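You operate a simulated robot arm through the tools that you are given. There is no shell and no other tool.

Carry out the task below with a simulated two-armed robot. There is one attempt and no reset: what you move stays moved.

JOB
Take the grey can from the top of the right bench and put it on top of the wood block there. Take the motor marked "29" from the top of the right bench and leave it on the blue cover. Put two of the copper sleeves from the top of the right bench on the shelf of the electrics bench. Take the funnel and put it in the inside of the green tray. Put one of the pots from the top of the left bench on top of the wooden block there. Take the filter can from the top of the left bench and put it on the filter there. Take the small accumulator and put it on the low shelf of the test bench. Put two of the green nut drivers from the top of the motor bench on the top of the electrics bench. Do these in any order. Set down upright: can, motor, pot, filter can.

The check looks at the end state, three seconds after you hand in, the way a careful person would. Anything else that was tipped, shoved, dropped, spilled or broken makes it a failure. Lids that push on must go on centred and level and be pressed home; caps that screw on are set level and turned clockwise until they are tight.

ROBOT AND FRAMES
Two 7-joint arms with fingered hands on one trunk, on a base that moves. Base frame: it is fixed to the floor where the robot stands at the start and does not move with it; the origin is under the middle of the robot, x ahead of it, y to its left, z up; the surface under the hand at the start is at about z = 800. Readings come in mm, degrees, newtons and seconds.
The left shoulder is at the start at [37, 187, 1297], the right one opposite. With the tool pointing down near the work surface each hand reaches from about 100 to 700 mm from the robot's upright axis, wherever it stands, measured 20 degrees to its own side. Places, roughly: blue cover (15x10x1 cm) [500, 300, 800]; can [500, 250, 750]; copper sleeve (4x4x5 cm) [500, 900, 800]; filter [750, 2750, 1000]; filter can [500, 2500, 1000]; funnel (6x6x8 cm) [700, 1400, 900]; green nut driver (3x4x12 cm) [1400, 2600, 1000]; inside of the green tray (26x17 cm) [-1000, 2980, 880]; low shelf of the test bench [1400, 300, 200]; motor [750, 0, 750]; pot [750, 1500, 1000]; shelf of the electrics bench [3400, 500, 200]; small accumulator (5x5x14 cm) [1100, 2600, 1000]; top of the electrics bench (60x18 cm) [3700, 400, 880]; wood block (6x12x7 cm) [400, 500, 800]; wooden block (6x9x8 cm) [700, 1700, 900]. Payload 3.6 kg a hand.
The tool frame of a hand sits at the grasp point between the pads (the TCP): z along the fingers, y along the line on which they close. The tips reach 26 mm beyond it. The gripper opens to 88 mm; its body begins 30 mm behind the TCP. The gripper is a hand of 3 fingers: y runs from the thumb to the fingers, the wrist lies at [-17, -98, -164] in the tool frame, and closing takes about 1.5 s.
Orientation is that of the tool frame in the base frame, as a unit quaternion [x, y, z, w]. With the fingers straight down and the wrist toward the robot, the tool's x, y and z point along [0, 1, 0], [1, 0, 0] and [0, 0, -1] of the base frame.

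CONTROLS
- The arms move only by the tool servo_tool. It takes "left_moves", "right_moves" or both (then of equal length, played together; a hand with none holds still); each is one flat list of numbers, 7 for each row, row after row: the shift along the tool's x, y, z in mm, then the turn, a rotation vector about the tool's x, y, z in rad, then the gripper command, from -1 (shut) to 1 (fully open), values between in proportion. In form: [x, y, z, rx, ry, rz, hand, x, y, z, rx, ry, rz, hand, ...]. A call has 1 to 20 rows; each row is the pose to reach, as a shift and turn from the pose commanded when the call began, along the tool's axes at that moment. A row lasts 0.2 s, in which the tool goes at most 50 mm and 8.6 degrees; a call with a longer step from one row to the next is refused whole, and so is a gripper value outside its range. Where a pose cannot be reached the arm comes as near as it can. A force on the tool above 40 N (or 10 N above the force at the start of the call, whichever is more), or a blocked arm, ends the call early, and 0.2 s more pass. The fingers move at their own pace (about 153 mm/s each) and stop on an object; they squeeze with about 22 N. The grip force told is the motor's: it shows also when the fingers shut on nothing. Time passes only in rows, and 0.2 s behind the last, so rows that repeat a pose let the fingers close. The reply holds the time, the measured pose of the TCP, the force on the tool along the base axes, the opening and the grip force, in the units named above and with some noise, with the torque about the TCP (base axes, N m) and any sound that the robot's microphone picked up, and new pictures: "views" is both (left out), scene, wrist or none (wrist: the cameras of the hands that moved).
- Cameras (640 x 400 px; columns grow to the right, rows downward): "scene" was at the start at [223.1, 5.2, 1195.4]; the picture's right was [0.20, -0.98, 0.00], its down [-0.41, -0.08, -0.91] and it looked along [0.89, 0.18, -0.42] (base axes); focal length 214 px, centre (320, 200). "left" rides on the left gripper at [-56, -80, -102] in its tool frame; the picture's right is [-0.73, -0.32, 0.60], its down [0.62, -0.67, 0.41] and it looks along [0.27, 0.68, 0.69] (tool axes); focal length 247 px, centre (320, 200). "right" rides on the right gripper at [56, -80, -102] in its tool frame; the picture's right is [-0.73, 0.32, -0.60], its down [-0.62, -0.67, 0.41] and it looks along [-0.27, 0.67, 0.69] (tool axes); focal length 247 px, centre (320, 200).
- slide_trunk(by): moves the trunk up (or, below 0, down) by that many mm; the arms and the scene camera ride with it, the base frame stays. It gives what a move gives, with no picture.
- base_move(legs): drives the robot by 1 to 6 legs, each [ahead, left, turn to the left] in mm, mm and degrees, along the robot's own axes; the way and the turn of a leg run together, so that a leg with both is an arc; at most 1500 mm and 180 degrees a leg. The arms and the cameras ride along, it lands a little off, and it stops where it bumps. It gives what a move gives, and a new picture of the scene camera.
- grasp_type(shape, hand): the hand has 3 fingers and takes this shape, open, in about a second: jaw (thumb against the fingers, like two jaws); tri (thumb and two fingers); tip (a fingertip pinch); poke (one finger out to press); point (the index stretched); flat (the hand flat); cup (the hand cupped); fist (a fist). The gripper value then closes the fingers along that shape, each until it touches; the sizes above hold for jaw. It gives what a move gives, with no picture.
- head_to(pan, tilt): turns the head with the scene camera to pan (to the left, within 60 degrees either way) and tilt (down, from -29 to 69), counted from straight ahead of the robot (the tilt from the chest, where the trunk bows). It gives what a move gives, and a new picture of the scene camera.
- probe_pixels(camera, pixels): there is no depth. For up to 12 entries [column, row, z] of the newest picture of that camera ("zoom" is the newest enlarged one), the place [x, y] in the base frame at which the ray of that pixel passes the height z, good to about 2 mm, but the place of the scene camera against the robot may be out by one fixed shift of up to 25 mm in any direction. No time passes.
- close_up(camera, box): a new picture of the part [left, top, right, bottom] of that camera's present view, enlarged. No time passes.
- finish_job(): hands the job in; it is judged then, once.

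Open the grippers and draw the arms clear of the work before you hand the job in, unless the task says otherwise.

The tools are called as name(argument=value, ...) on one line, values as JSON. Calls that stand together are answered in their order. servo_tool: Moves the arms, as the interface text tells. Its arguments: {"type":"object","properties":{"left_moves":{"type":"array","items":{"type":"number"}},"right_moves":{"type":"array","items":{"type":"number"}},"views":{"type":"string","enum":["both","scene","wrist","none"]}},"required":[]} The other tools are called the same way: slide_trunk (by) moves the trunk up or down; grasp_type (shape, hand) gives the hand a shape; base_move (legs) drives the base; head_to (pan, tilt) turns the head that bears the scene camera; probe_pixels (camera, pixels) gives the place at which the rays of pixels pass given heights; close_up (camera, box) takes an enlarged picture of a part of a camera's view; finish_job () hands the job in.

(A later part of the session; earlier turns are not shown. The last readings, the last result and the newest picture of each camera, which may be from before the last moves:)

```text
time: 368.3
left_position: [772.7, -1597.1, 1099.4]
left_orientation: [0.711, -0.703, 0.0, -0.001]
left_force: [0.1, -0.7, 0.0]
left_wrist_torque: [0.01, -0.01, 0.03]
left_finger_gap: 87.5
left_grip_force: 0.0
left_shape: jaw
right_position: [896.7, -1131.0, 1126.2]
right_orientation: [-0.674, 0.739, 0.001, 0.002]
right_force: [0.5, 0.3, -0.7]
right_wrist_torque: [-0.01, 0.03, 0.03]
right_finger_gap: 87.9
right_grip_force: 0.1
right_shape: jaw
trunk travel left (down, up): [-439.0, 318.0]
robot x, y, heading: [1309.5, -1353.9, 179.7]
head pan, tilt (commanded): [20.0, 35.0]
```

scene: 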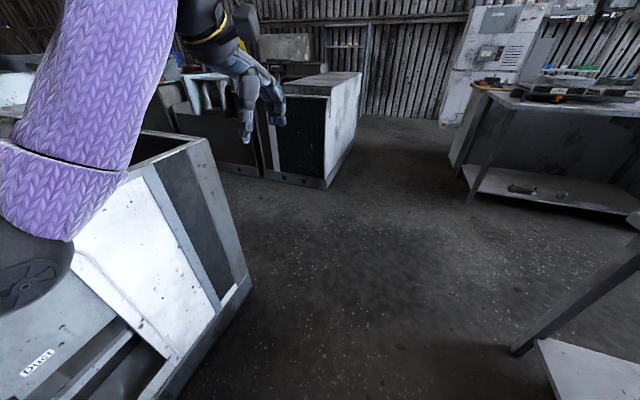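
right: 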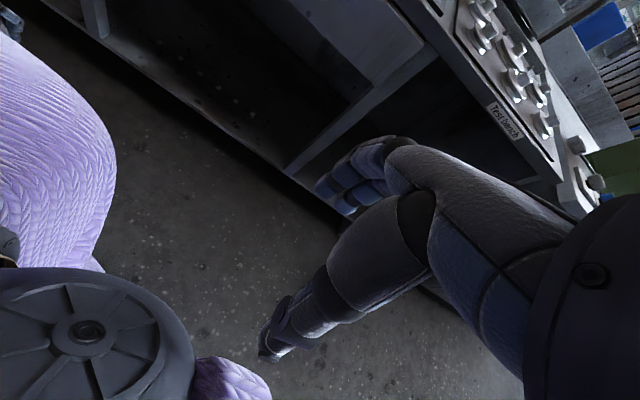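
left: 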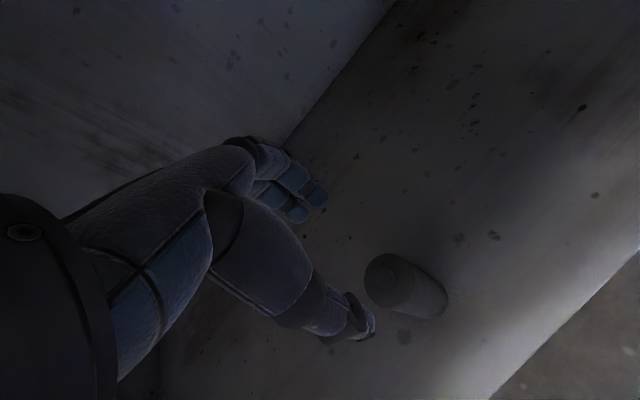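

I continue through the aisle to x≈−190 and turn to face +y.

base_move(legs=[[1500, 0, 0], [0, 0, -90]])

head_to(pan=0, tilt=15)

```text
time: 379.6
left_position: [-412.6, -797.0, 1099.3]
left_orientation: [0.011, 1.0, -0.001, 0.0]
left_force: [0.7, -0.9, -0.3]
left_wrist_torque: [-0.02, 0.01, 0.01]
left_finger_gap: 87.8
left_grip_force: 0.1
left_shape: jaw
right_position: [48.4, -935.8, 1126.8]
right_orientation: [0.062, 0.998, 0.0, 0.003]
right_force: [0.1, 0.1, -0.6]
right_wrist_torque: [-0.01, 0.0, -0.02]
right_finger_gap: 87.9
right_grip_force: 0.1
right_shape: jaw
trunk travel left (down, up): [-439.0, 318.0]
robot x, y, heading: [-186.8, -1343.4, 87.8]
head pan, tilt (commanded): [20.0, 35.0]
```

scene: 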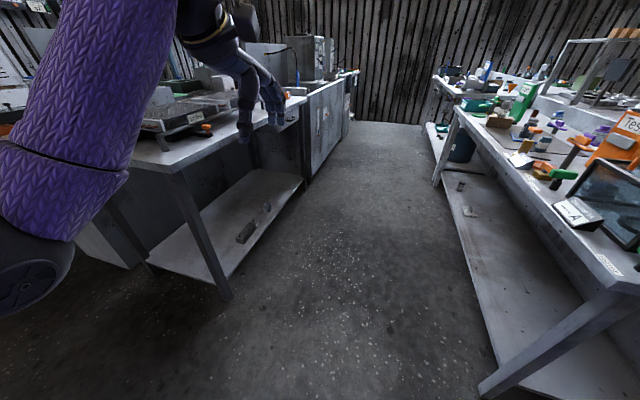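

```text
time: 380.4
left_position: [-412.6, -797.5, 1099.3]
left_orientation: [0.01, 1.0, -0.001, -0.001]
left_force: [-1.0, -0.4, -0.4]
left_wrist_torque: [0.01, 0.02, 0.03]
left_finger_gap: 87.9
left_grip_force: 0.0
left_shape: jaw
right_position: [48.1, -936.3, 1127.6]
right_orientation: [0.061, 0.998, 0.0, 0.002]
right_force: [0.2, -0.4, 0.2]
right_wrist_torque: [0.01, 0.0, -0.01]
right_finger_gap: 87.9
right_grip_force: 0.0
right_shape: jaw
trunk travel left (down, up): [-439.0, 318.0]
robot x, y, heading: [-187.6, -1340.3, 87.7]
head pan, tilt (commanded): [0.0, 15.0]
```

scene: 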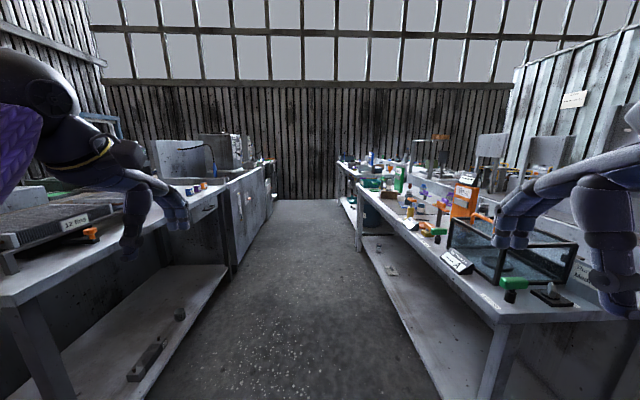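

The lane between the benches is clear. I drive forward along it toward the left bench.

base_move(legs=[[0, 0, 2.3], [1500, 0, 0], [900, 0, 0]])

head_to(pan=-40, tilt=30)

```text
time: 392.6
left_position: [-404.2, 1597.4, 1098.7]
left_orientation: [-0.001, 1.0, -0.001, 0.0]
left_force: [0.2, 0.0, -0.1]
left_wrist_torque: [0.01, 0.0, 0.02]
left_finger_gap: 87.7
left_grip_force: 0.1
left_shape: jaw
right_position: [59.5, 1468.7, 1127.0]
right_orientation: [0.05, 0.999, -0.002, 0.003]
right_force: [0.0, -1.3, 0.2]
right_wrist_torque: [-0.05, -0.02, -0.03]
right_finger_gap: 87.8
right_grip_force: 0.1
right_shape: jaw
trunk travel left (down, up): [-439.0, 318.0]
robot x, y, heading: [-169.0, 1056.3, 89.0]
head pan, tilt (commanded): [0.0, 15.0]
```

scene: 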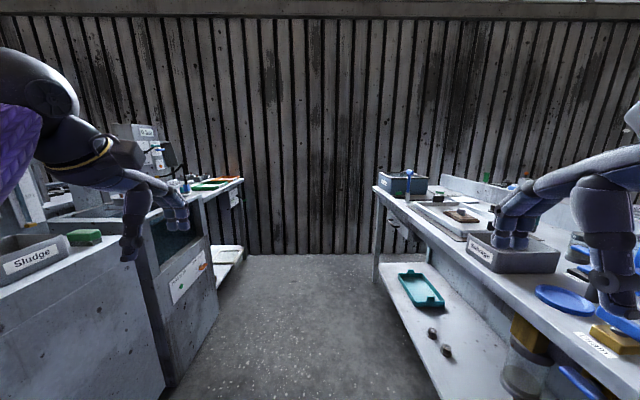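

```text
time: 393.6
left_position: [-405.0, 1596.5, 1099.5]
left_orientation: [-0.001, 1.0, -0.001, 0.0]
left_force: [0.7, -0.7, -0.6]
left_wrist_torque: [-0.01, 0.01, 0.02]
left_finger_gap: 87.7
left_grip_force: 0.1
left_shape: jaw
right_position: [58.5, 1468.8, 1126.0]
right_orientation: [0.049, 0.999, 0.0, 0.003]
right_force: [0.9, -0.2, 0.5]
right_wrist_torque: [0.01, 0.02, 0.02]
right_finger_gap: 87.9
right_grip_force: 0.1
right_shape: jaw
trunk travel left (down, up): [-439.0, 318.0]
robot x, y, heading: [-166.1, 1060.8, 88.9]
head pan, tilt (commanded): [-40.0, 30.0]
```

scene: 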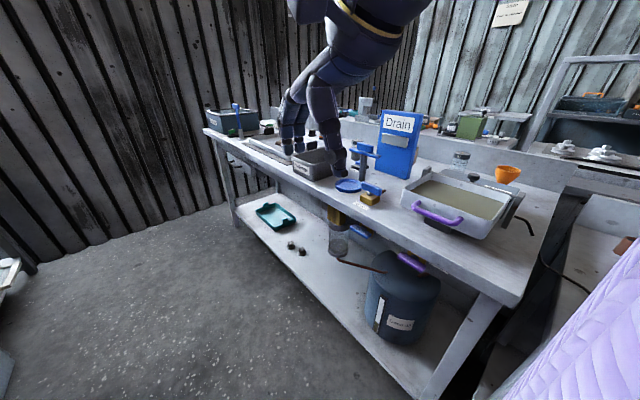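

The left bench is ahead on the right side with the orange funnel at (508,173). I probe its front edge.

probe_pixels(camera="scene", pixels=[[515, 305, 870], [400, 240, 870], [300, 185, 870], [205, 132, 870], [508, 182, 880], [440, 395, 0]])

close_up(camera="scene", box=[200, 90, 560, 300])

```text
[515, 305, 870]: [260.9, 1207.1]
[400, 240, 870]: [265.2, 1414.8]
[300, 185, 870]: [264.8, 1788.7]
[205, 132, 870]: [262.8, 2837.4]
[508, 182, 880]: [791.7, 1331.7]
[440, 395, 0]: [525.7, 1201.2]
```

```text
1.78 times, centred on (380, 195) of scene
```

zoom: 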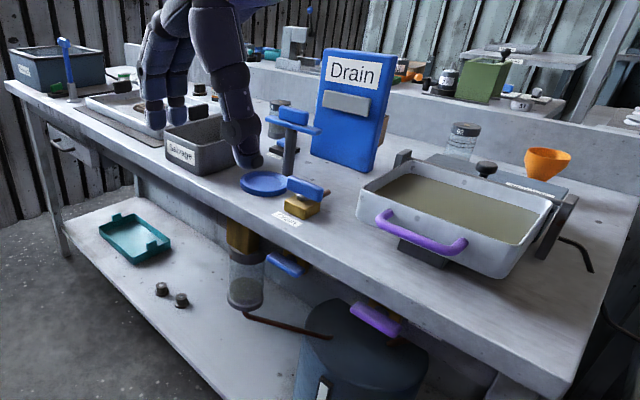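

I turn to face the left bench and slide along to y≈1560.

base_move(legs=[[0, 0, -89], [0, 480, 0]])

head_to(pan=0, tilt=35)

```text
time: 400.3
left_position: [367.2, 1794.2, 1098.7]
left_orientation: [0.7, 0.714, -0.002, 0.0]
left_force: [-0.4, -0.1, 0.5]
left_wrist_torque: [-0.02, -0.01, -0.02]
left_finger_gap: 87.4
left_grip_force: 0.1
left_shape: jaw
right_position: [248.2, 1327.5, 1126.9]
right_orientation: [0.734, 0.679, -0.002, 0.001]
right_force: [-0.2, 0.1, -0.9]
right_wrist_torque: [-0.01, 0.01, -0.02]
right_finger_gap: 87.8
right_grip_force: 0.1
right_shape: jaw
trunk travel left (down, up): [-439.0, 318.0]
robot x, y, heading: [-164.5, 1546.1, 0.3]
head pan, tilt (commanded): [-40.0, 30.0]
```

scene: 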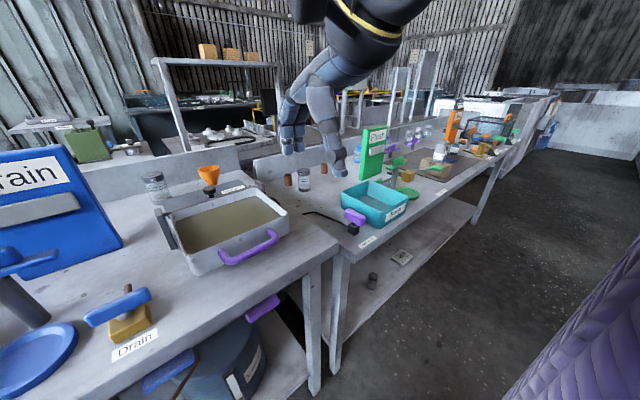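

```text
time: 401.4
left_position: [367.1, 1792.8, 1098.8]
left_orientation: [0.699, 0.715, -0.001, -0.001]
left_force: [-0.6, 0.1, -0.1]
left_wrist_torque: [0.01, 0.01, -0.03]
left_finger_gap: 87.5
left_grip_force: 0.0
left_shape: jaw
right_position: [246.6, 1325.3, 1127.6]
right_orientation: [0.735, 0.679, -0.001, 0.001]
right_force: [-0.5, -0.2, 1.0]
right_wrist_torque: [-0.02, 0.01, -0.03]
right_finger_gap: 87.6
right_grip_force: 0.0
right_shape: jaw
trunk travel left (down, up): [-439.0, 318.0]
robot x, y, heading: [-164.3, 1546.3, 0.1]
head pan, tilt (commanded): [0.0, 35.0]
```

scene: 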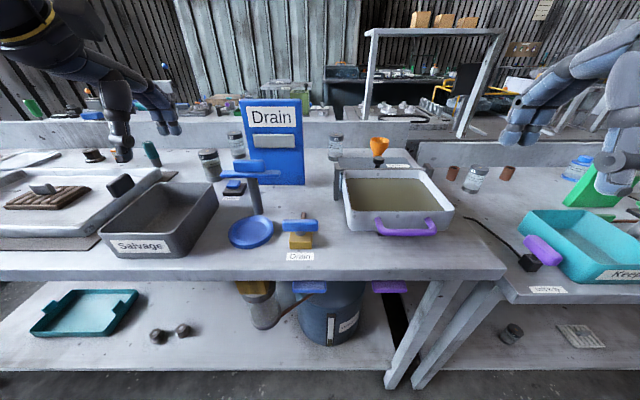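

I zoom into the left bench to identify the pots, wooden block and funnel.

close_up(camera="scene", box=[180, 80, 460, 260])

close_up(camera="scene", box=[0, 110, 260, 260])

```text
2.22 times, centred on (320, 170) of scene
```

zoom: 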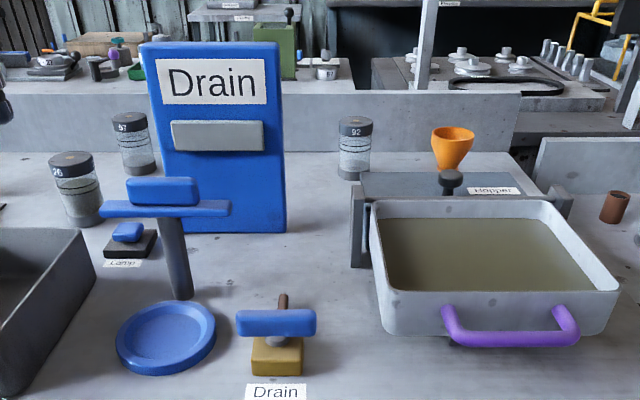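

```text
2.46 times, centred on (130, 185) of scene
```

zoom: 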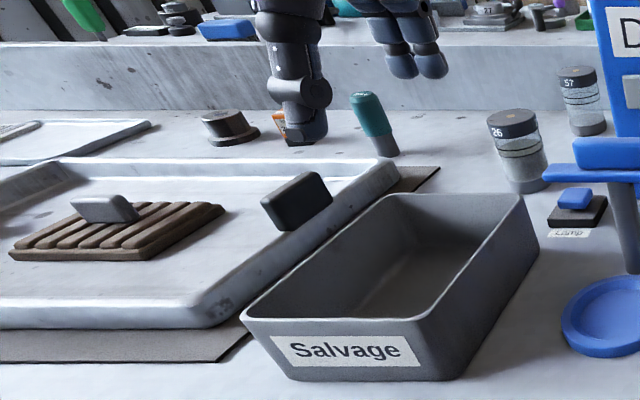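

Pots are the jars 26, 57, 92; the wooden block must be behind the Drain panel. I raise the left hand and look over the panel with its camera.

servo_tool(left_moves=[0, 0, -44, 0, 0, 0, 1, 0, 0, -88, 0, 0, 0, 1, 0, 0, -131, 0, 0, 0, 1, -16.5, 41.8, -131, 0, 0, 0, 1, -33, 83.6, -131, 0, 0, 0, 1, -49.4, 125.4, -131, 0, 0, 0, 1, -65.8, 167.2, -131, 0, 0, 0, 1, -82.3, 209, -131, 0, 0, 0, 1, -98.7, 250.8, -131, 0, 0, 0, 1], views="both")

```text
time: 403.4
left_position: [561.7, 1719.6, 1226.4]
left_orientation: [0.7, 0.714, -0.001, 0.0]
left_force: [-0.2, -0.3, -0.5]
left_wrist_torque: [0.01, 0.02, -0.05]
left_finger_gap: 87.9
left_grip_force: 0.1
left_shape: jaw
left hand out of reach, approached as far as the arm can: row 8, 9
right_position: [249.9, 1327.8, 1126.9]
right_orientation: [0.735, 0.678, -0.003, 0.001]
right_force: [0.5, -0.7, -0.5]
right_wrist_torque: [0.01, -0.01, 0.06]
right_finger_gap: 87.7
right_grip_force: 0.1
right_shape: jaw
trunk travel left (down, up): [-439.0, 318.0]
robot x, y, heading: [-165.2, 1544.6, 0.3]
head pan, tilt (commanded): [0.0, 35.0]
```

scene: 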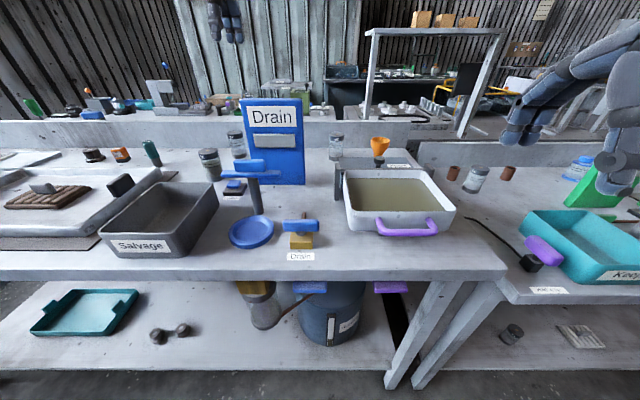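
left: 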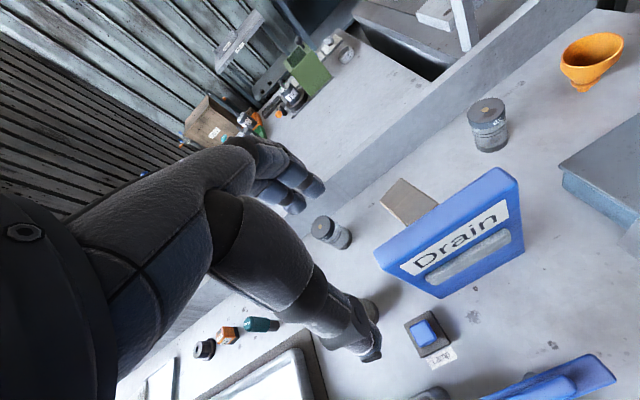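

The wooden block is visible at (410,200), behind the panel, with pots at (488,125) and (332,232). I zoom and probe.

close_up(camera="left", box=[300, 80, 540, 260])

close_up(camera="left", box=[440, 20, 640, 180])

```text
2.22 times, centred on (420, 170) of left
```

zoom: 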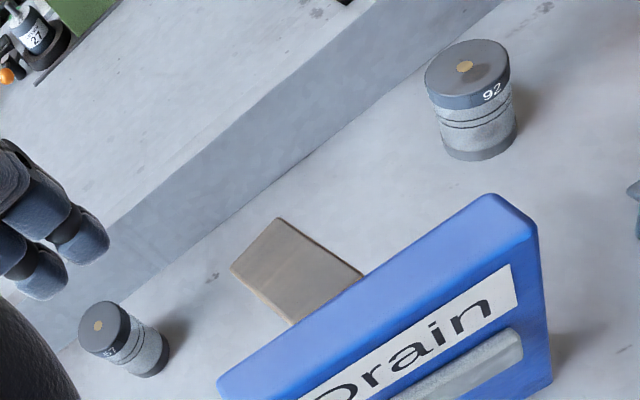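

```text
2.50 times, centred on (540, 100) of left
```

zoom: 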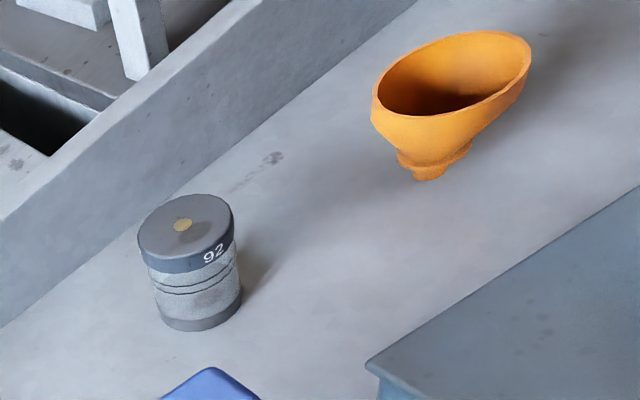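

I probe the block's top corners, both pots and the panel's top in the left view.

probe_pixels(camera="left", pixels=[[402, 178, 960], [380.4, 200.6, 960], [439, 202.4, 960], [406.5, 224.9, 960], [486.3, 110.6, 965], [492, 148, 880], [321, 227.2, 965], [343.5, 244, 880], [499, 168.7, 1080], [376, 251, 1080], [516, 180, 1080], [402, 178, 950]])

probe_pixels(camera="scene", pixels=[[304, 184, 870], [242, 184, 870], [336, 159, 870], [336, 136, 955], [238, 100, 1080], [301, 100, 1080], [248, 213, 870]])

```text
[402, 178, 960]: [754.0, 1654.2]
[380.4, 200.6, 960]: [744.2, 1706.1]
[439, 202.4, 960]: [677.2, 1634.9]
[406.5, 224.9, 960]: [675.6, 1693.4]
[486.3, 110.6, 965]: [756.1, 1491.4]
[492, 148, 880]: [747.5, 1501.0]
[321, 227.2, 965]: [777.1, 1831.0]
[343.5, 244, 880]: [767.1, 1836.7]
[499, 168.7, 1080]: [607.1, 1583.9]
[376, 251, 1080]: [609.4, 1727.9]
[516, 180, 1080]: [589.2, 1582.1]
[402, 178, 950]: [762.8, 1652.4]
```

```text
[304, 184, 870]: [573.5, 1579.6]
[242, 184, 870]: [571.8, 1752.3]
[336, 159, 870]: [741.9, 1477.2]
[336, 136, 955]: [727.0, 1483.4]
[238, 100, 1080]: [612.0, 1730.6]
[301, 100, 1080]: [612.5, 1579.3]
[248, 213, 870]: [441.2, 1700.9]
```

Block top centre ≈(705,1671), z≈960; pot 92 ≈(750,1497); panel x≈586–625, y≈1590–1765, top ≈1070. I retract the left hand, raise the trunk 100 mm, and turn 45° left near the bench to use the right arm.

servo_tool(left_moves=[15, -40, 0, 0, 0, 0, 1, 30, -80, 0, 0, 0, 0, 1, 45, -120, 0, 0, 0, 0, 1, 60, -160, 0, 0, 0, 0, 1, 75, -190, 0, 0, 0, 0, 1], views="none")

slide_trunk(by=100)

base_move(legs=[[0, 120, 0], [0, 0, 45], [99, -99, 0]])

head_to(pan=-45, tilt=40)

```text
time: 404.6
left_position: [367.3, 1791.4, 1227.7]
left_orientation: [0.699, 0.715, -0.002, 0.0]
left_force: [-0.8, 0.6, 0.5]
left_wrist_torque: [0.0, -0.03, -0.01]
left_finger_gap: 88.0
left_grip_force: 0.1
left_shape: jaw
right_position: [247.5, 1327.7, 1126.5]
right_orientation: [0.735, 0.678, -0.002, 0.003]
right_force: [-0.6, 0.4, 0.0]
right_wrist_torque: [-0.01, -0.01, 0.0]
right_finger_gap: 87.7
right_grip_force: 0.2
right_shape: jaw
trunk travel left (down, up): [-439.0, 318.0]
robot x, y, heading: [-166.7, 1548.3, 0.0]
head pan, tilt (commanded): [0.0, 35.0]
```

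```text
time: 405.9
left_position: [367.5, 1790.5, 1327.2]
left_orientation: [0.699, 0.715, -0.002, -0.002]
left_force: [0.9, -0.7, 0.4]
left_wrist_torque: [-0.01, -0.01, 0.01]
left_finger_gap: 87.9
left_grip_force: 0.1
left_shape: jaw
right_position: [248.5, 1327.4, 1226.9]
right_orientation: [0.735, 0.678, -0.003, 0.0]
right_force: [-0.4, -0.6, -1.6]
right_wrist_torque: [-0.01, -0.04, 0.0]
right_finger_gap: 87.8
right_grip_force: 0.1
right_shape: jaw
trunk travel left (down, up): [-539.0, 218.0]
robot x, y, heading: [-165.8, 1544.7, 0.5]
head pan, tilt (commanded): [0.0, 35.0]
```

```text
time: 410.2
left_position: [174.7, 2221.0, 1327.9]
left_orientation: [0.369, 0.929, -0.001, 0.0]
left_force: [0.4, -0.3, -0.2]
left_wrist_torque: [-0.02, -0.03, 0.03]
left_finger_gap: 88.0
left_grip_force: 0.1
left_shape: jaw
right_position: [422.0, 1808.0, 1226.2]
right_orientation: [0.417, 0.909, -0.002, 0.002]
right_force: [1.1, 0.1, 0.0]
right_wrist_torque: [0.01, 0.03, 0.02]
right_finger_gap: 87.7
right_grip_force: 0.1
right_shape: jaw
trunk travel left (down, up): [-539.0, 218.0]
robot x, y, heading: [-24.9, 1665.1, 45.3]
head pan, tilt (commanded): [0.0, 35.0]
```

scene: 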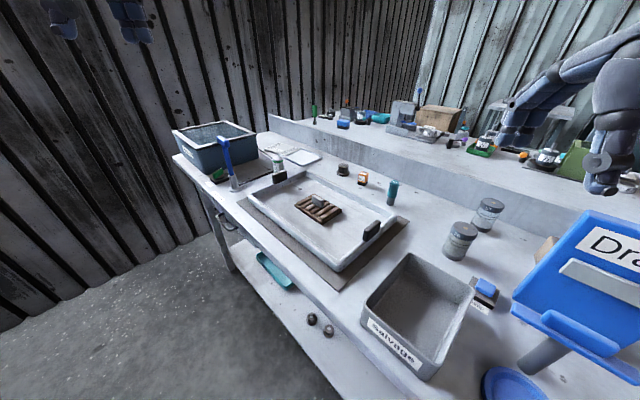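

```text
time: 411.3
left_position: [174.8, 2220.4, 1328.6]
left_orientation: [0.37, 0.929, -0.001, 0.0]
left_force: [-0.6, 0.0, 0.2]
left_wrist_torque: [0.02, 0.0, 0.02]
left_finger_gap: 88.0
left_grip_force: 0.2
left_shape: jaw
right_position: [423.1, 1809.9, 1226.3]
right_orientation: [0.417, 0.909, -0.002, 0.002]
right_force: [0.6, -0.7, -0.2]
right_wrist_torque: [0.02, 0.04, -0.01]
right_finger_gap: 87.6
right_grip_force: 0.0
right_shape: jaw
trunk travel left (down, up): [-539.0, 218.0]
robot x, y, heading: [-25.8, 1669.0, 45.4]
head pan, tilt (commanded): [-45.0, 40.0]
```

scene: 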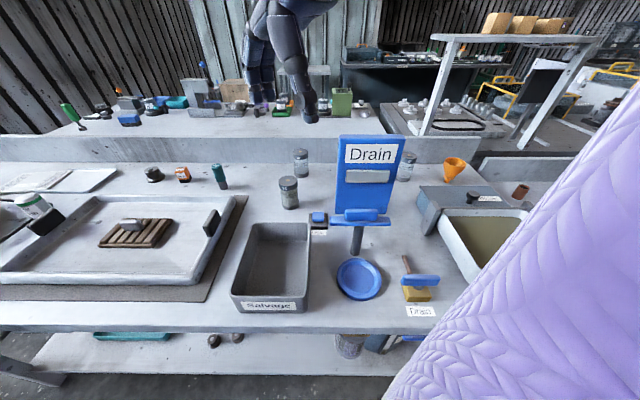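

From here I sweep the right hand over to a viewing pose near pot 92 at (690,1450,1120).

servo_tool(right_moves=[-44.7, -3.3, 0, 0, 0, 0.071, 1, -89.4, -6.6, 0, 0, 0, 0.142, 1, -134.1, -9.9, 0, 0, 0, 0.213, 1, -178.8, -13.2, 0, 0, 0, 0.284, 1, -223.5, -16.5, 0, 0, 0, 0.355, 1, -268.2, -19.8, 0, 0, 0, 0.426, 1, -312.9, -23.1, 0, 0, 0, 0.497, 1, -357.6, -26.4, 0, 0, 0, 0.568, 1, -402.3, -29.7, 0, 0, 0, 0.639, 1, -447, -33, 0, 0, 0, 0.71, 1, -447, -33, 40, 0, 0, 0.71, 1, -447, -33, 80, 0, 0, 0.71, 1, -447, -33, 106, 0, 0, 0.71, 1], views="both")

```text
time: 414.1
left_position: [175.5, 2219.5, 1327.9]
left_orientation: [0.37, 0.929, -0.001, -0.001]
left_force: [-0.1, 0.1, 0.1]
left_wrist_torque: [-0.03, -0.03, 0.01]
left_finger_gap: 88.1
left_grip_force: 0.0
left_shape: jaw
right_position: [690.2, 1449.0, 1119.7]
right_orientation: [0.706, 0.708, 0.0, 0.003]
right_force: [-0.4, -0.4, 0.7]
right_wrist_torque: [-0.02, -0.02, -0.03]
right_finger_gap: 87.6
right_grip_force: 0.0
right_shape: jaw
trunk travel left (down, up): [-539.0, 218.0]
robot x, y, heading: [-23.9, 1666.5, 45.3]
head pan, tilt (commanded): [-45.0, 40.0]
```

scene: 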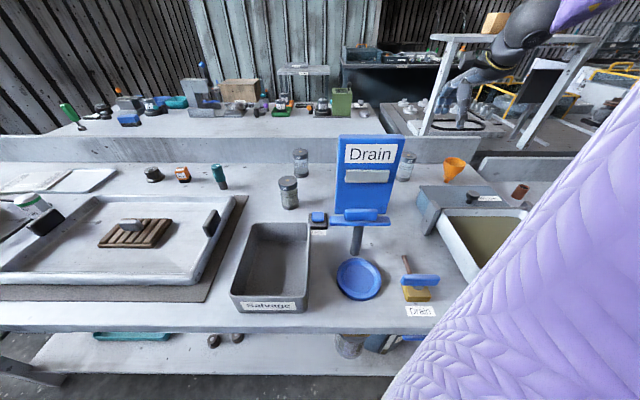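
right: 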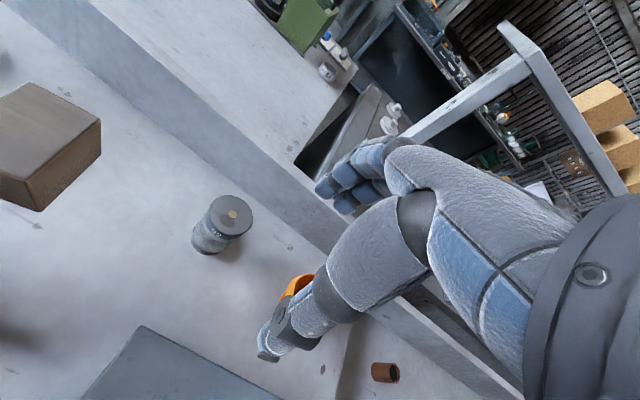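

The right view shows the wooden block (50,145), pot 92 (222,225) and the funnel (297,285). I zoom and probe them.

close_up(camera="right", box=[150, 160, 310, 280])

close_up(camera="right", box=[0, 60, 160, 230])

```text
3.33 times, centred on (230, 220) of right
```

zoom: 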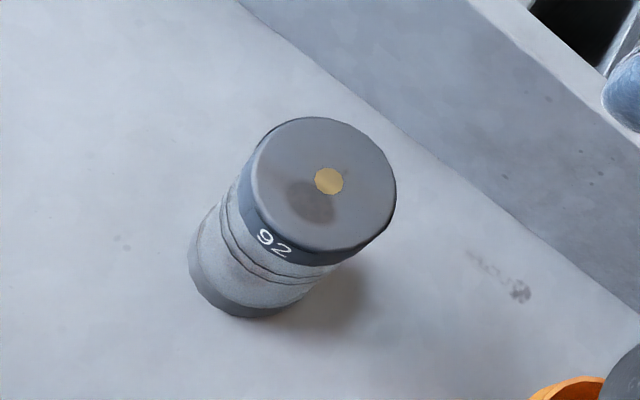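

```text
2.35 times, centred on (80, 145) of right
```

zoom: 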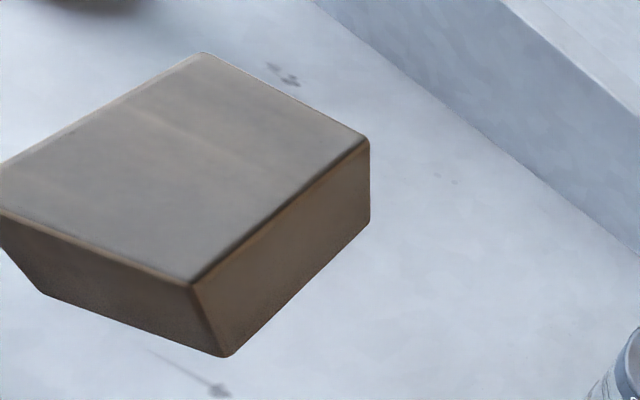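

I probe the block's top corners in this enlarged view and the pot in the right view.

probe_pixels(camera="zoom", pixels=[[205, 53, 960], [368, 140, 960], [190, 285, 960], [5, 163, 960], [5, 214, 960], [372, 215, 880], [225, 357, 880], [205, 53, 955], [368, 140, 955], [190, 285, 955]])

probe_pixels(camera="right", pixels=[[232.7, 214.3, 960], [232.7, 214.3, 970], [232.7, 214.3, 950], [211.4, 238.6, 880], [213, 236.5, 885]])

```text
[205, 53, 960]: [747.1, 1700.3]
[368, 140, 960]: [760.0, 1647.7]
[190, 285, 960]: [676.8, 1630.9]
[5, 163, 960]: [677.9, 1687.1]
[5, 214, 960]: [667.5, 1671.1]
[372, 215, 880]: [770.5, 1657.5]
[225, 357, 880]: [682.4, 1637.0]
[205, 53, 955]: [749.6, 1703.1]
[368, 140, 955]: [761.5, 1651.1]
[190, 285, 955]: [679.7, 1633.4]
```

```text
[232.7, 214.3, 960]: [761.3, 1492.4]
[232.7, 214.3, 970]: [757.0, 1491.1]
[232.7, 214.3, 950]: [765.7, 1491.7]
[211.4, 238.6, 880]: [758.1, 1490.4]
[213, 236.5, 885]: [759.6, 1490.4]
```

Block top centre ≈(718,1672), z≈948; pot axis ≈(759,1491), top ≈965. I check the back wall's distance behind the pot.

probe_pixels(camera="right", pixels=[[269, 209.5, 880], [240, 187, 880], [210, 163, 880], [100, 90, 880]])

```text
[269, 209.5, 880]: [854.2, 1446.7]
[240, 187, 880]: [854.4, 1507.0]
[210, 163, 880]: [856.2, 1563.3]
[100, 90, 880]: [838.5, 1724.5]
```

The wall is at x≈854, so there's room. I move above the pot with a ≈76 mm gap.

servo_tool(right_moves=[14, 23, 30, 0, 0, 0, 0.9, 28, 46, 60, 0, 0, 0, 0.72, 42, 68.8, 90, 0, 0, 0, 0.72, 42, 68.8, 90, 0, 0, 0, 0.72], views="both")

close_up(camera="right", box=[200, 190, 360, 310])

```text
time: 415.1
left_position: [174.3, 2219.4, 1328.8]
left_orientation: [0.368, 0.93, 0.0, -0.001]
left_force: [-0.2, 0.1, 0.6]
left_wrist_torque: [0.0, -0.01, 0.04]
left_finger_gap: 87.9
left_grip_force: 0.1
left_shape: jaw
right_position: [760.4, 1490.7, 1033.8]
right_orientation: [0.706, 0.708, -0.001, 0.004]
right_force: [0.9, 0.2, -0.2]
right_wrist_torque: [0.02, -0.01, 0.0]
right_finger_gap: 75.8
right_grip_force: 0.1
right_shape: jaw
trunk travel left (down, up): [-539.0, 218.0]
robot x, y, heading: [-28.6, 1665.8, 45.2]
head pan, tilt (commanded): [-45.0, 40.0]
```

scene: 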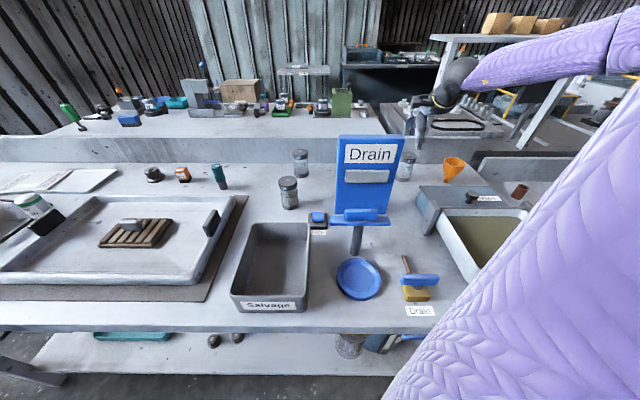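
right: 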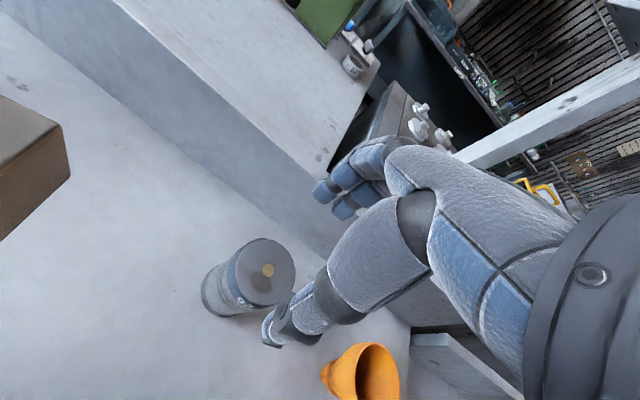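

```text
3.33 times, centred on (280, 250) of right
```

zoom: 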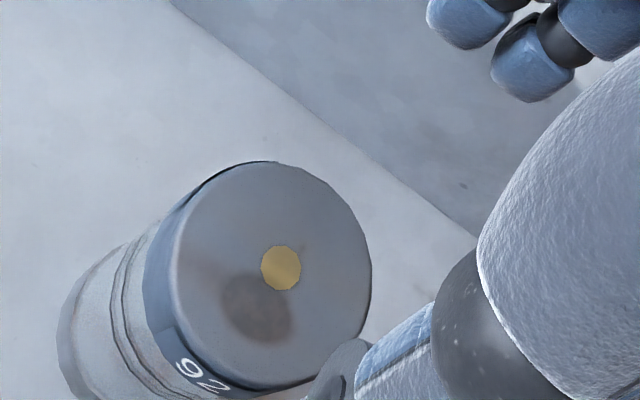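

Aligned within 2 mm. I descend to z≈924 and check.

servo_tool(right_moves=[0, -1, 30, 0, 0, 0, 0.72, 0, -1, 60, 0, 0, 0, 0.72, 0, -1, 90, 0, 0, 0, 0.72, 0, -1, 109, 0, 0, 0, 0.72, 0, -1, 109, 0, 0, 0, 0.72], views="both")

```text
time: 416.3
left_position: [174.0, 2219.7, 1328.6]
left_orientation: [0.37, 0.929, -0.001, 0.0]
left_force: [-0.4, -0.1, -1.3]
left_wrist_torque: [0.0, -0.01, -0.02]
left_finger_gap: 87.6
left_grip_force: 0.0
left_shape: jaw
right_position: [757.8, 1489.3, 926.0]
right_orientation: [0.707, 0.707, 0.0, 0.004]
right_force: [-2.4, -1.9, 10.6]
right_wrist_torque: [0.15, -0.01, -0.02]
right_finger_gap: 75.4
right_grip_force: 0.0
right_shape: jaw
trunk travel left (down, up): [-539.0, 218.0]
robot x, y, heading: [-30.3, 1667.1, 45.5]
head pan, tilt (commanded): [-45.0, 40.0]
```

scene: 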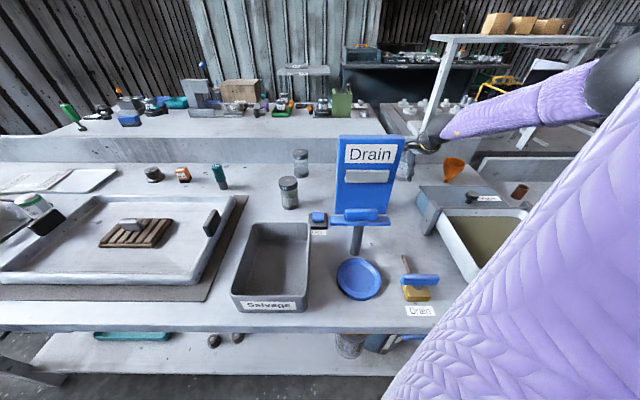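
right: 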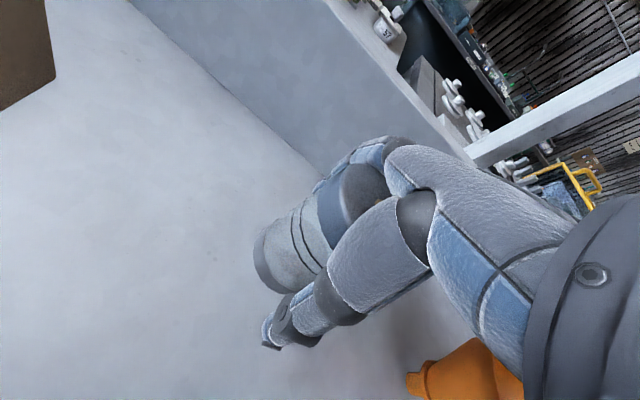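

The palm just touched the lid (+10.6 N), so I back up 5 mm, then close.

servo_tool(right_moves=[0, 0, -3, 0, 0, 0, 0.72, 0, 0, -6, 0, 0, 0, 0.72, 0, 0, -6, 0, 0, 0, 0.72], views="none")

servo_tool(right_moves=[0, 0, 0, 0, 0, 0, 0.4, 0, 0, 0, 0, 0, 0, -1, 0, 0, 0, 0, 0, 0, -1, 0, 0, 0, 0, 0, 0, -1, 0, 0, 0, 0, 0, 0, -1, 0, 0, 0, 0, 0, 0, -1, 0, 0, 0, 0, 0, 0, -1], views="wrist")

```text
time: 417.1
left_position: [174.4, 2219.8, 1327.0]
left_orientation: [0.369, 0.929, -0.001, 0.0]
left_force: [0.0, 0.9, 0.0]
left_wrist_torque: [0.03, 0.02, 0.01]
left_finger_gap: 87.9
left_grip_force: 0.0
left_shape: jaw
right_position: [758.9, 1489.1, 929.1]
right_orientation: [0.706, 0.708, -0.001, 0.002]
right_force: [0.6, 0.4, 0.4]
right_wrist_torque: [-0.03, -0.04, 0.03]
right_finger_gap: 75.8
right_grip_force: 0.0
right_shape: jaw
trunk travel left (down, up): [-539.0, 218.0]
robot x, y, heading: [-27.0, 1669.8, 45.5]
head pan, tilt (commanded): [-45.0, 40.0]
```

```text
time: 418.7
left_position: [172.9, 2221.0, 1328.2]
left_orientation: [0.369, 0.929, -0.001, 0.0]
left_force: [-0.2, 0.4, -0.2]
left_wrist_torque: [-0.06, 0.02, 0.02]
left_finger_gap: 87.8
left_grip_force: 0.0
left_shape: jaw
right_position: [758.8, 1489.9, 930.2]
right_orientation: [0.706, 0.708, 0.0, 0.003]
right_force: [2.4, 2.0, 8.5]
right_wrist_torque: [0.16, -0.38, -0.01]
right_finger_gap: 35.8
right_grip_force: 21.8
right_shape: jaw
trunk travel left (down, up): [-539.0, 218.0]
robot x, y, heading: [-21.3, 1665.2, 45.9]
head pan, tilt (commanded): [-45.0, 40.0]
```

right: 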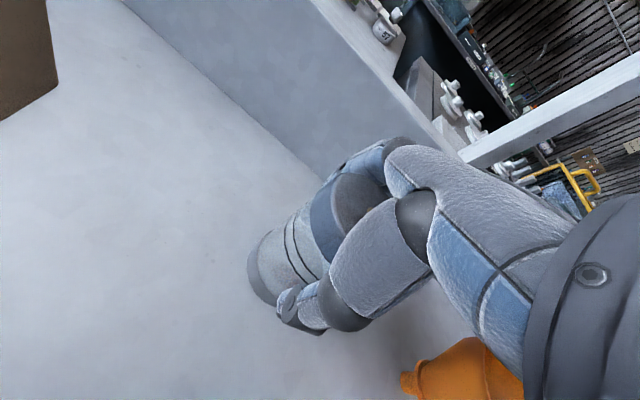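

The pot is gripped (gap 35.8). I lift it 15 mm and check.

servo_tool(right_moves=[0, 0, -5, 0, 0, 0, -1, 0, 0, -15, 0, 0, 0, -1, 0, 0, -15, 0, 0, 0, -1], views="both")

close_up(camera="right", box=[210, 150, 410, 350])

```text
time: 419.5
left_position: [175.7, 2218.6, 1327.1]
left_orientation: [0.37, 0.929, -0.001, 0.0]
left_force: [-0.4, 0.3, -0.6]
left_wrist_torque: [0.02, 0.0, 0.0]
left_finger_gap: 88.1
left_grip_force: 0.0
left_shape: jaw
right_position: [758.0, 1491.5, 944.9]
right_orientation: [0.706, 0.708, -0.001, 0.002]
right_force: [-0.6, -0.5, -2.6]
right_wrist_torque: [0.01, 0.01, -0.02]
right_finger_gap: 35.9
right_grip_force: 21.9
right_shape: jaw
trunk travel left (down, up): [-539.0, 218.0]
robot x, y, heading: [-25.1, 1672.1, 45.5]
head pan, tilt (commanded): [-45.0, 40.0]
```

scene: 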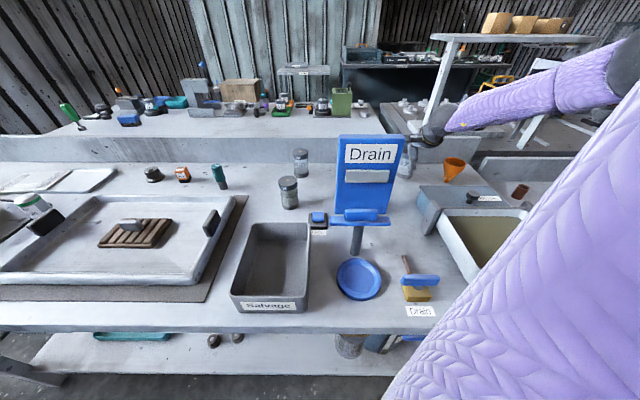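
right: 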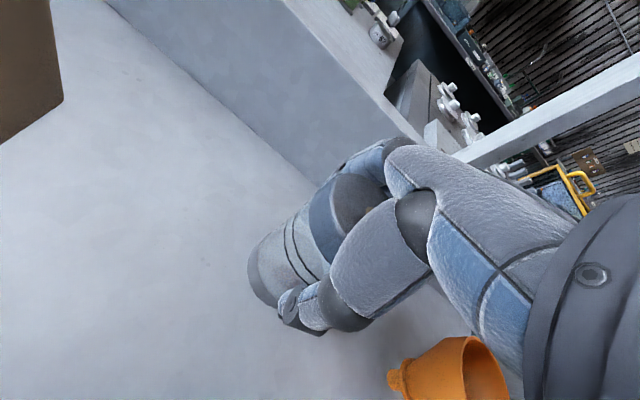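

```text
2.00 times, centred on (310, 250) of right
```

zoom: 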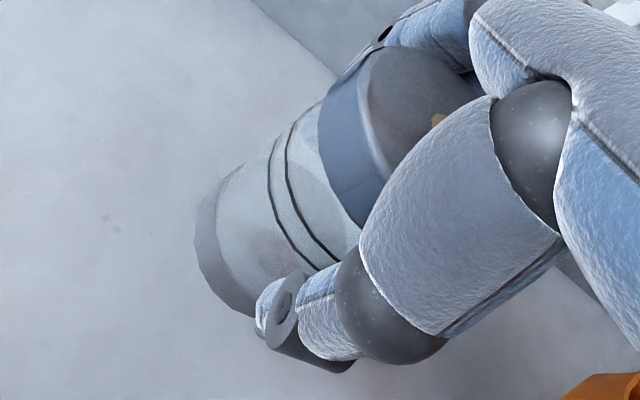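

Pot 92 is held (2.6 N). I lift to z≈1040 and move sideways behind the panel to above the block (718,1672).

servo_tool(right_moves=[0, 0, -45, 0, 0, 0, -1, 0, 0, -95, 0, 0, 0, -1, 30, -7, -95, 0, 0, 0, -1, 75, -17, -95, 0, 0, 0, -1, 120, -27, -95, 0, 0, 0, -1, 160, -36, -95, 0, 0, 0, -1, 180, -40, -95, 0, 0, 0, -1, 180, -40, -95, 0, 0, 0, -1], views="both")

close_up(camera="right", box=[160, 130, 400, 370])

```text
time: 421.3
left_position: [174.7, 2219.4, 1327.9]
left_orientation: [0.369, 0.93, -0.001, 0.0]
left_force: [-0.2, 0.7, -0.9]
left_wrist_torque: [0.0, 0.0, 0.01]
left_finger_gap: 88.0
left_grip_force: 0.1
left_shape: jaw
right_position: [717.9, 1672.9, 1038.6]
right_orientation: [0.706, 0.708, -0.001, 0.003]
right_force: [0.1, 0.4, -1.8]
right_wrist_torque: [0.01, -0.01, 0.02]
right_finger_gap: 35.7
right_grip_force: 22.2
right_shape: jaw
trunk travel left (down, up): [-539.0, 218.0]
robot x, y, heading: [-24.0, 1667.5, 45.3]
head pan, tilt (commanded): [-45.0, 40.0]
```

scene: 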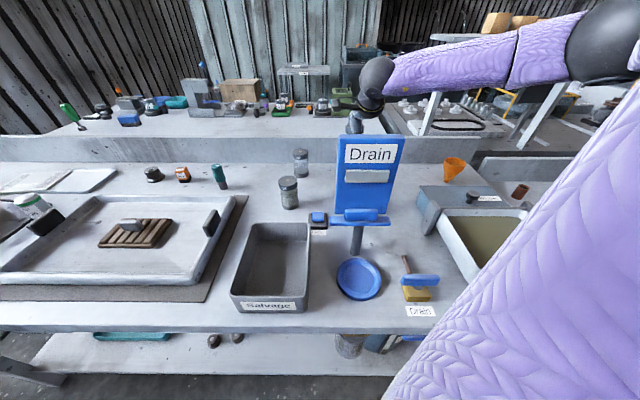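
right: 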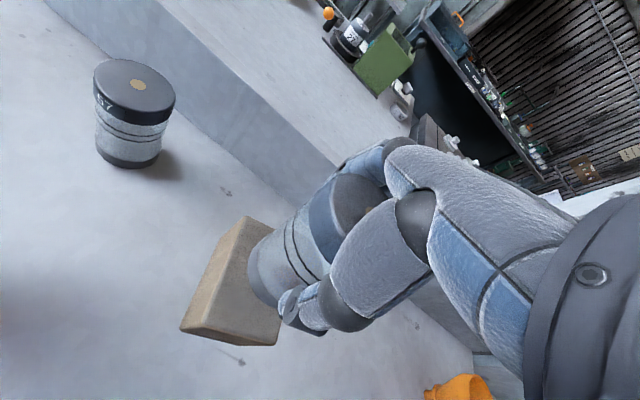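

```text
1.67 times, centred on (280, 250) of right
```

zoom: 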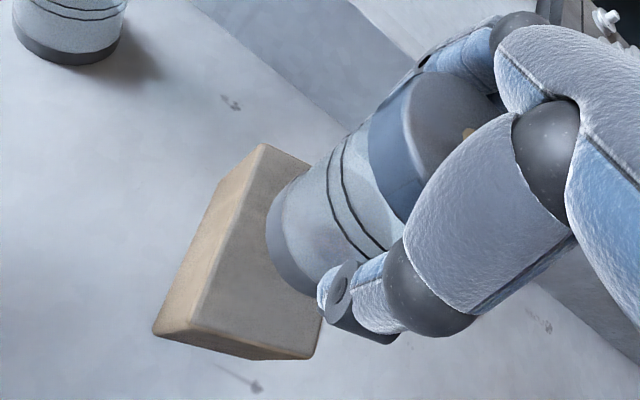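

The block's top corners show around the pot. I probe them for a final centring.

probe_pixels(camera="right", pixels=[[250, 218.8, 948], [203.8, 326.8, 948], [275, 344, 948], [250, 218.8, 958], [203.8, 326.8, 958], [275, 344, 958], [182, 327, 880], [246, 214, 948]])

close_up(camera="right", box=[170, 200, 300, 360])

```text
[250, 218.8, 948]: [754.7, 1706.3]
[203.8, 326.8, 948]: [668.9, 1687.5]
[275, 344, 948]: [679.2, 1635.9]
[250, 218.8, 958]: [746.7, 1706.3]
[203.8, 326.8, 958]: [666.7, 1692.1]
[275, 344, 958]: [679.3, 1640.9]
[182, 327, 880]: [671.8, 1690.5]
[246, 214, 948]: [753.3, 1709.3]
```

```text
2.50 times, centred on (235, 280) of right
```

zoom: 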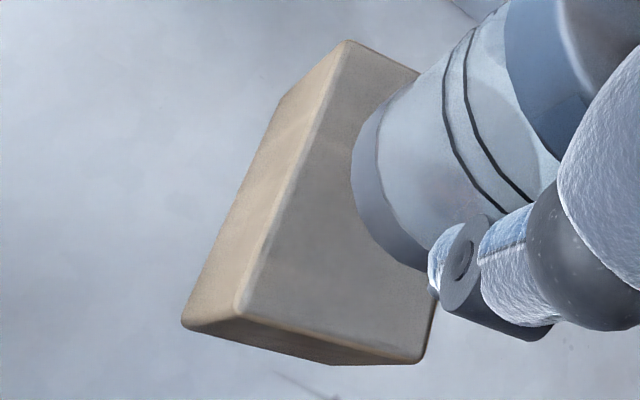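

The block centre is (717,1671); the pot is over it. I lower to just above the block.

servo_tool(right_moves=[-1.5, -1, 12, 0, 0, 0, -1, -1.5, -1, 24, 0, 0, 0, -1, -1.5, -1, 32, 0, 0, 0, -1, -1.5, -1, 32, 0, 0, 0, -1], views="wrist")

servo_tool(right_moves=[0, 0, 2, 0, 0, 0, -1, 0, 0, 4, 0, 0, 0, -1, 0, 0, 4, 0, 0, 0, -1], views="none")

```text
time: 422.3
left_position: [175.3, 2219.8, 1328.3]
left_orientation: [0.369, 0.929, -0.001, 0.0]
left_force: [0.1, 0.0, 0.3]
left_wrist_torque: [0.0, -0.02, -0.03]
left_finger_gap: 88.0
left_grip_force: 0.1
left_shape: jaw
right_position: [715.4, 1671.3, 1006.9]
right_orientation: [0.706, 0.708, 0.0, 0.003]
right_force: [-0.1, -0.4, -3.1]
right_wrist_torque: [0.03, -0.01, 0.02]
right_finger_gap: 35.6
right_grip_force: 21.6
right_shape: jaw
trunk travel left (down, up): [-539.0, 218.0]
robot x, y, heading: [-27.0, 1669.5, 45.7]
head pan, tilt (commanded): [-45.0, 40.0]
```

right: 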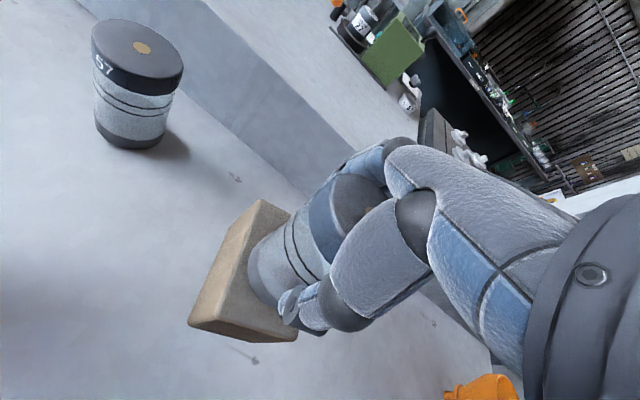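

```text
time: 423.1
left_position: [175.7, 2220.5, 1328.8]
left_orientation: [0.37, 0.929, -0.001, 0.0]
left_force: [-0.2, 0.5, -0.6]
left_wrist_torque: [-0.04, -0.04, -0.02]
left_finger_gap: 87.7
left_grip_force: 0.1
left_shape: jaw
right_position: [715.4, 1670.0, 1004.0]
right_orientation: [0.706, 0.708, 0.0, 0.002]
right_force: [-0.1, -0.2, -3.6]
right_wrist_torque: [0.0, -0.01, 0.02]
right_finger_gap: 35.5
right_grip_force: 21.9
right_shape: jaw
trunk travel left (down, up): [-539.0, 218.0]
robot x, y, heading: [-20.5, 1668.8, 45.3]
head pan, tilt (commanded): [-45.0, 40.0]
```

servo_tool(right_moves=[0, 1, 1.5, 0, 0, 0, -1, 0, 1, 3, 0, 0, 0, -1, 0, 1, 3, 0, 0, 0, -1], views="none")

servo_tool(right_moves=[0, 0, 1.5, 0, 0, 0, -1, 0, 0, 2.5, 0, 0, 0, -1, 0, 0, 2.5, 0, 0, 0, -1], views="wrist")

```text
time: 423.9
left_position: [175.5, 2219.9, 1328.5]
left_orientation: [0.37, 0.929, -0.002, -0.001]
left_force: [0.1, -0.8, -0.5]
left_wrist_torque: [0.02, -0.01, 0.0]
left_finger_gap: 88.0
left_grip_force: 0.1
left_shape: jaw
right_position: [717.2, 1669.3, 1001.5]
right_orientation: [0.706, 0.708, 0.001, 0.003]
right_force: [-1.2, -0.3, 4.8]
right_wrist_torque: [0.05, -0.1, 0.04]
right_finger_gap: 36.2
right_grip_force: 21.8
right_shape: jaw
trunk travel left (down, up): [-539.0, 218.0]
robot x, y, heading: [-26.4, 1666.5, 45.5]
head pan, tilt (commanded): [-45.0, 40.0]
```

```text
time: 424.7
left_position: [172.7, 2220.0, 1327.2]
left_orientation: [0.369, 0.929, 0.001, 0.001]
left_force: [0.5, -0.9, -0.5]
left_wrist_torque: [0.02, -0.02, 0.01]
left_finger_gap: 87.9
left_grip_force: 0.0
left_shape: jaw
right_position: [717.6, 1669.6, 1000.5]
right_orientation: [0.707, 0.708, 0.002, 0.004]
right_force: [-0.7, -1.7, 17.8]
right_wrist_torque: [0.21, -0.28, -0.01]
right_finger_gap: 35.9
right_grip_force: 21.6
right_shape: jaw
trunk travel left (down, up): [-539.0, 218.0]
robot x, y, heading: [-27.5, 1668.9, 45.3]
head pan, tilt (commanded): [-45.0, 40.0]
```

right: 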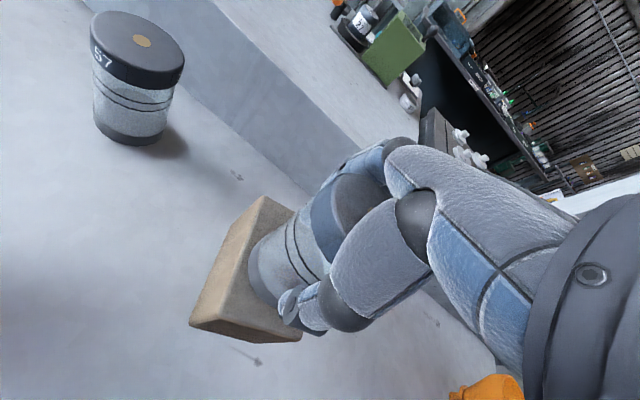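

It has landed. I back off 2 mm and look at the pot's foot on the block before releasing.

servo_tool(right_moves=[0, 0, -1, 0, 0, 0, -1, 0, 0, -2, 0, 0, 0, -1, 0, 0, -2, 0, 0, 0, -1], views="none")

close_up(camera="right", box=[170, 180, 330, 360])

```text
time: 425.5
left_position: [173.2, 2220.7, 1328.5]
left_orientation: [0.369, 0.929, -0.002, 0.001]
left_force: [-0.6, 0.7, -0.3]
left_wrist_torque: [0.03, 0.03, -0.03]
left_finger_gap: 87.9
left_grip_force: 0.0
left_shape: jaw
right_position: [715.8, 1669.7, 1001.1]
right_orientation: [0.707, 0.707, 0.001, 0.003]
right_force: [3.1, -1.6, 15.5]
right_wrist_torque: [0.13, -0.46, 0.0]
right_finger_gap: 36.0
right_grip_force: 21.7
right_shape: jaw
trunk travel left (down, up): [-539.0, 218.0]
robot x, y, heading: [-29.6, 1662.9, 45.6]
head pan, tilt (commanded): [-45.0, 40.0]
```

```text
2.22 times, centred on (250, 270) of right
```

zoom: 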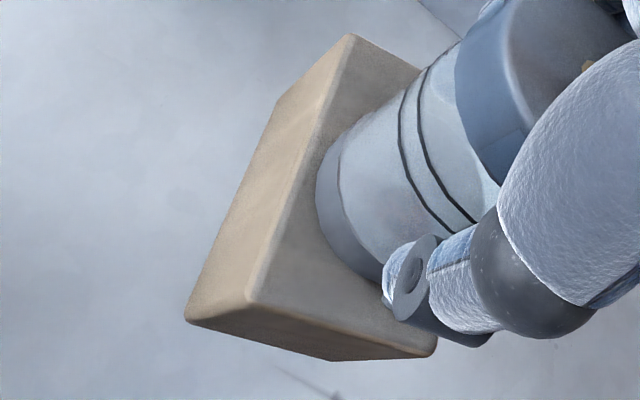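

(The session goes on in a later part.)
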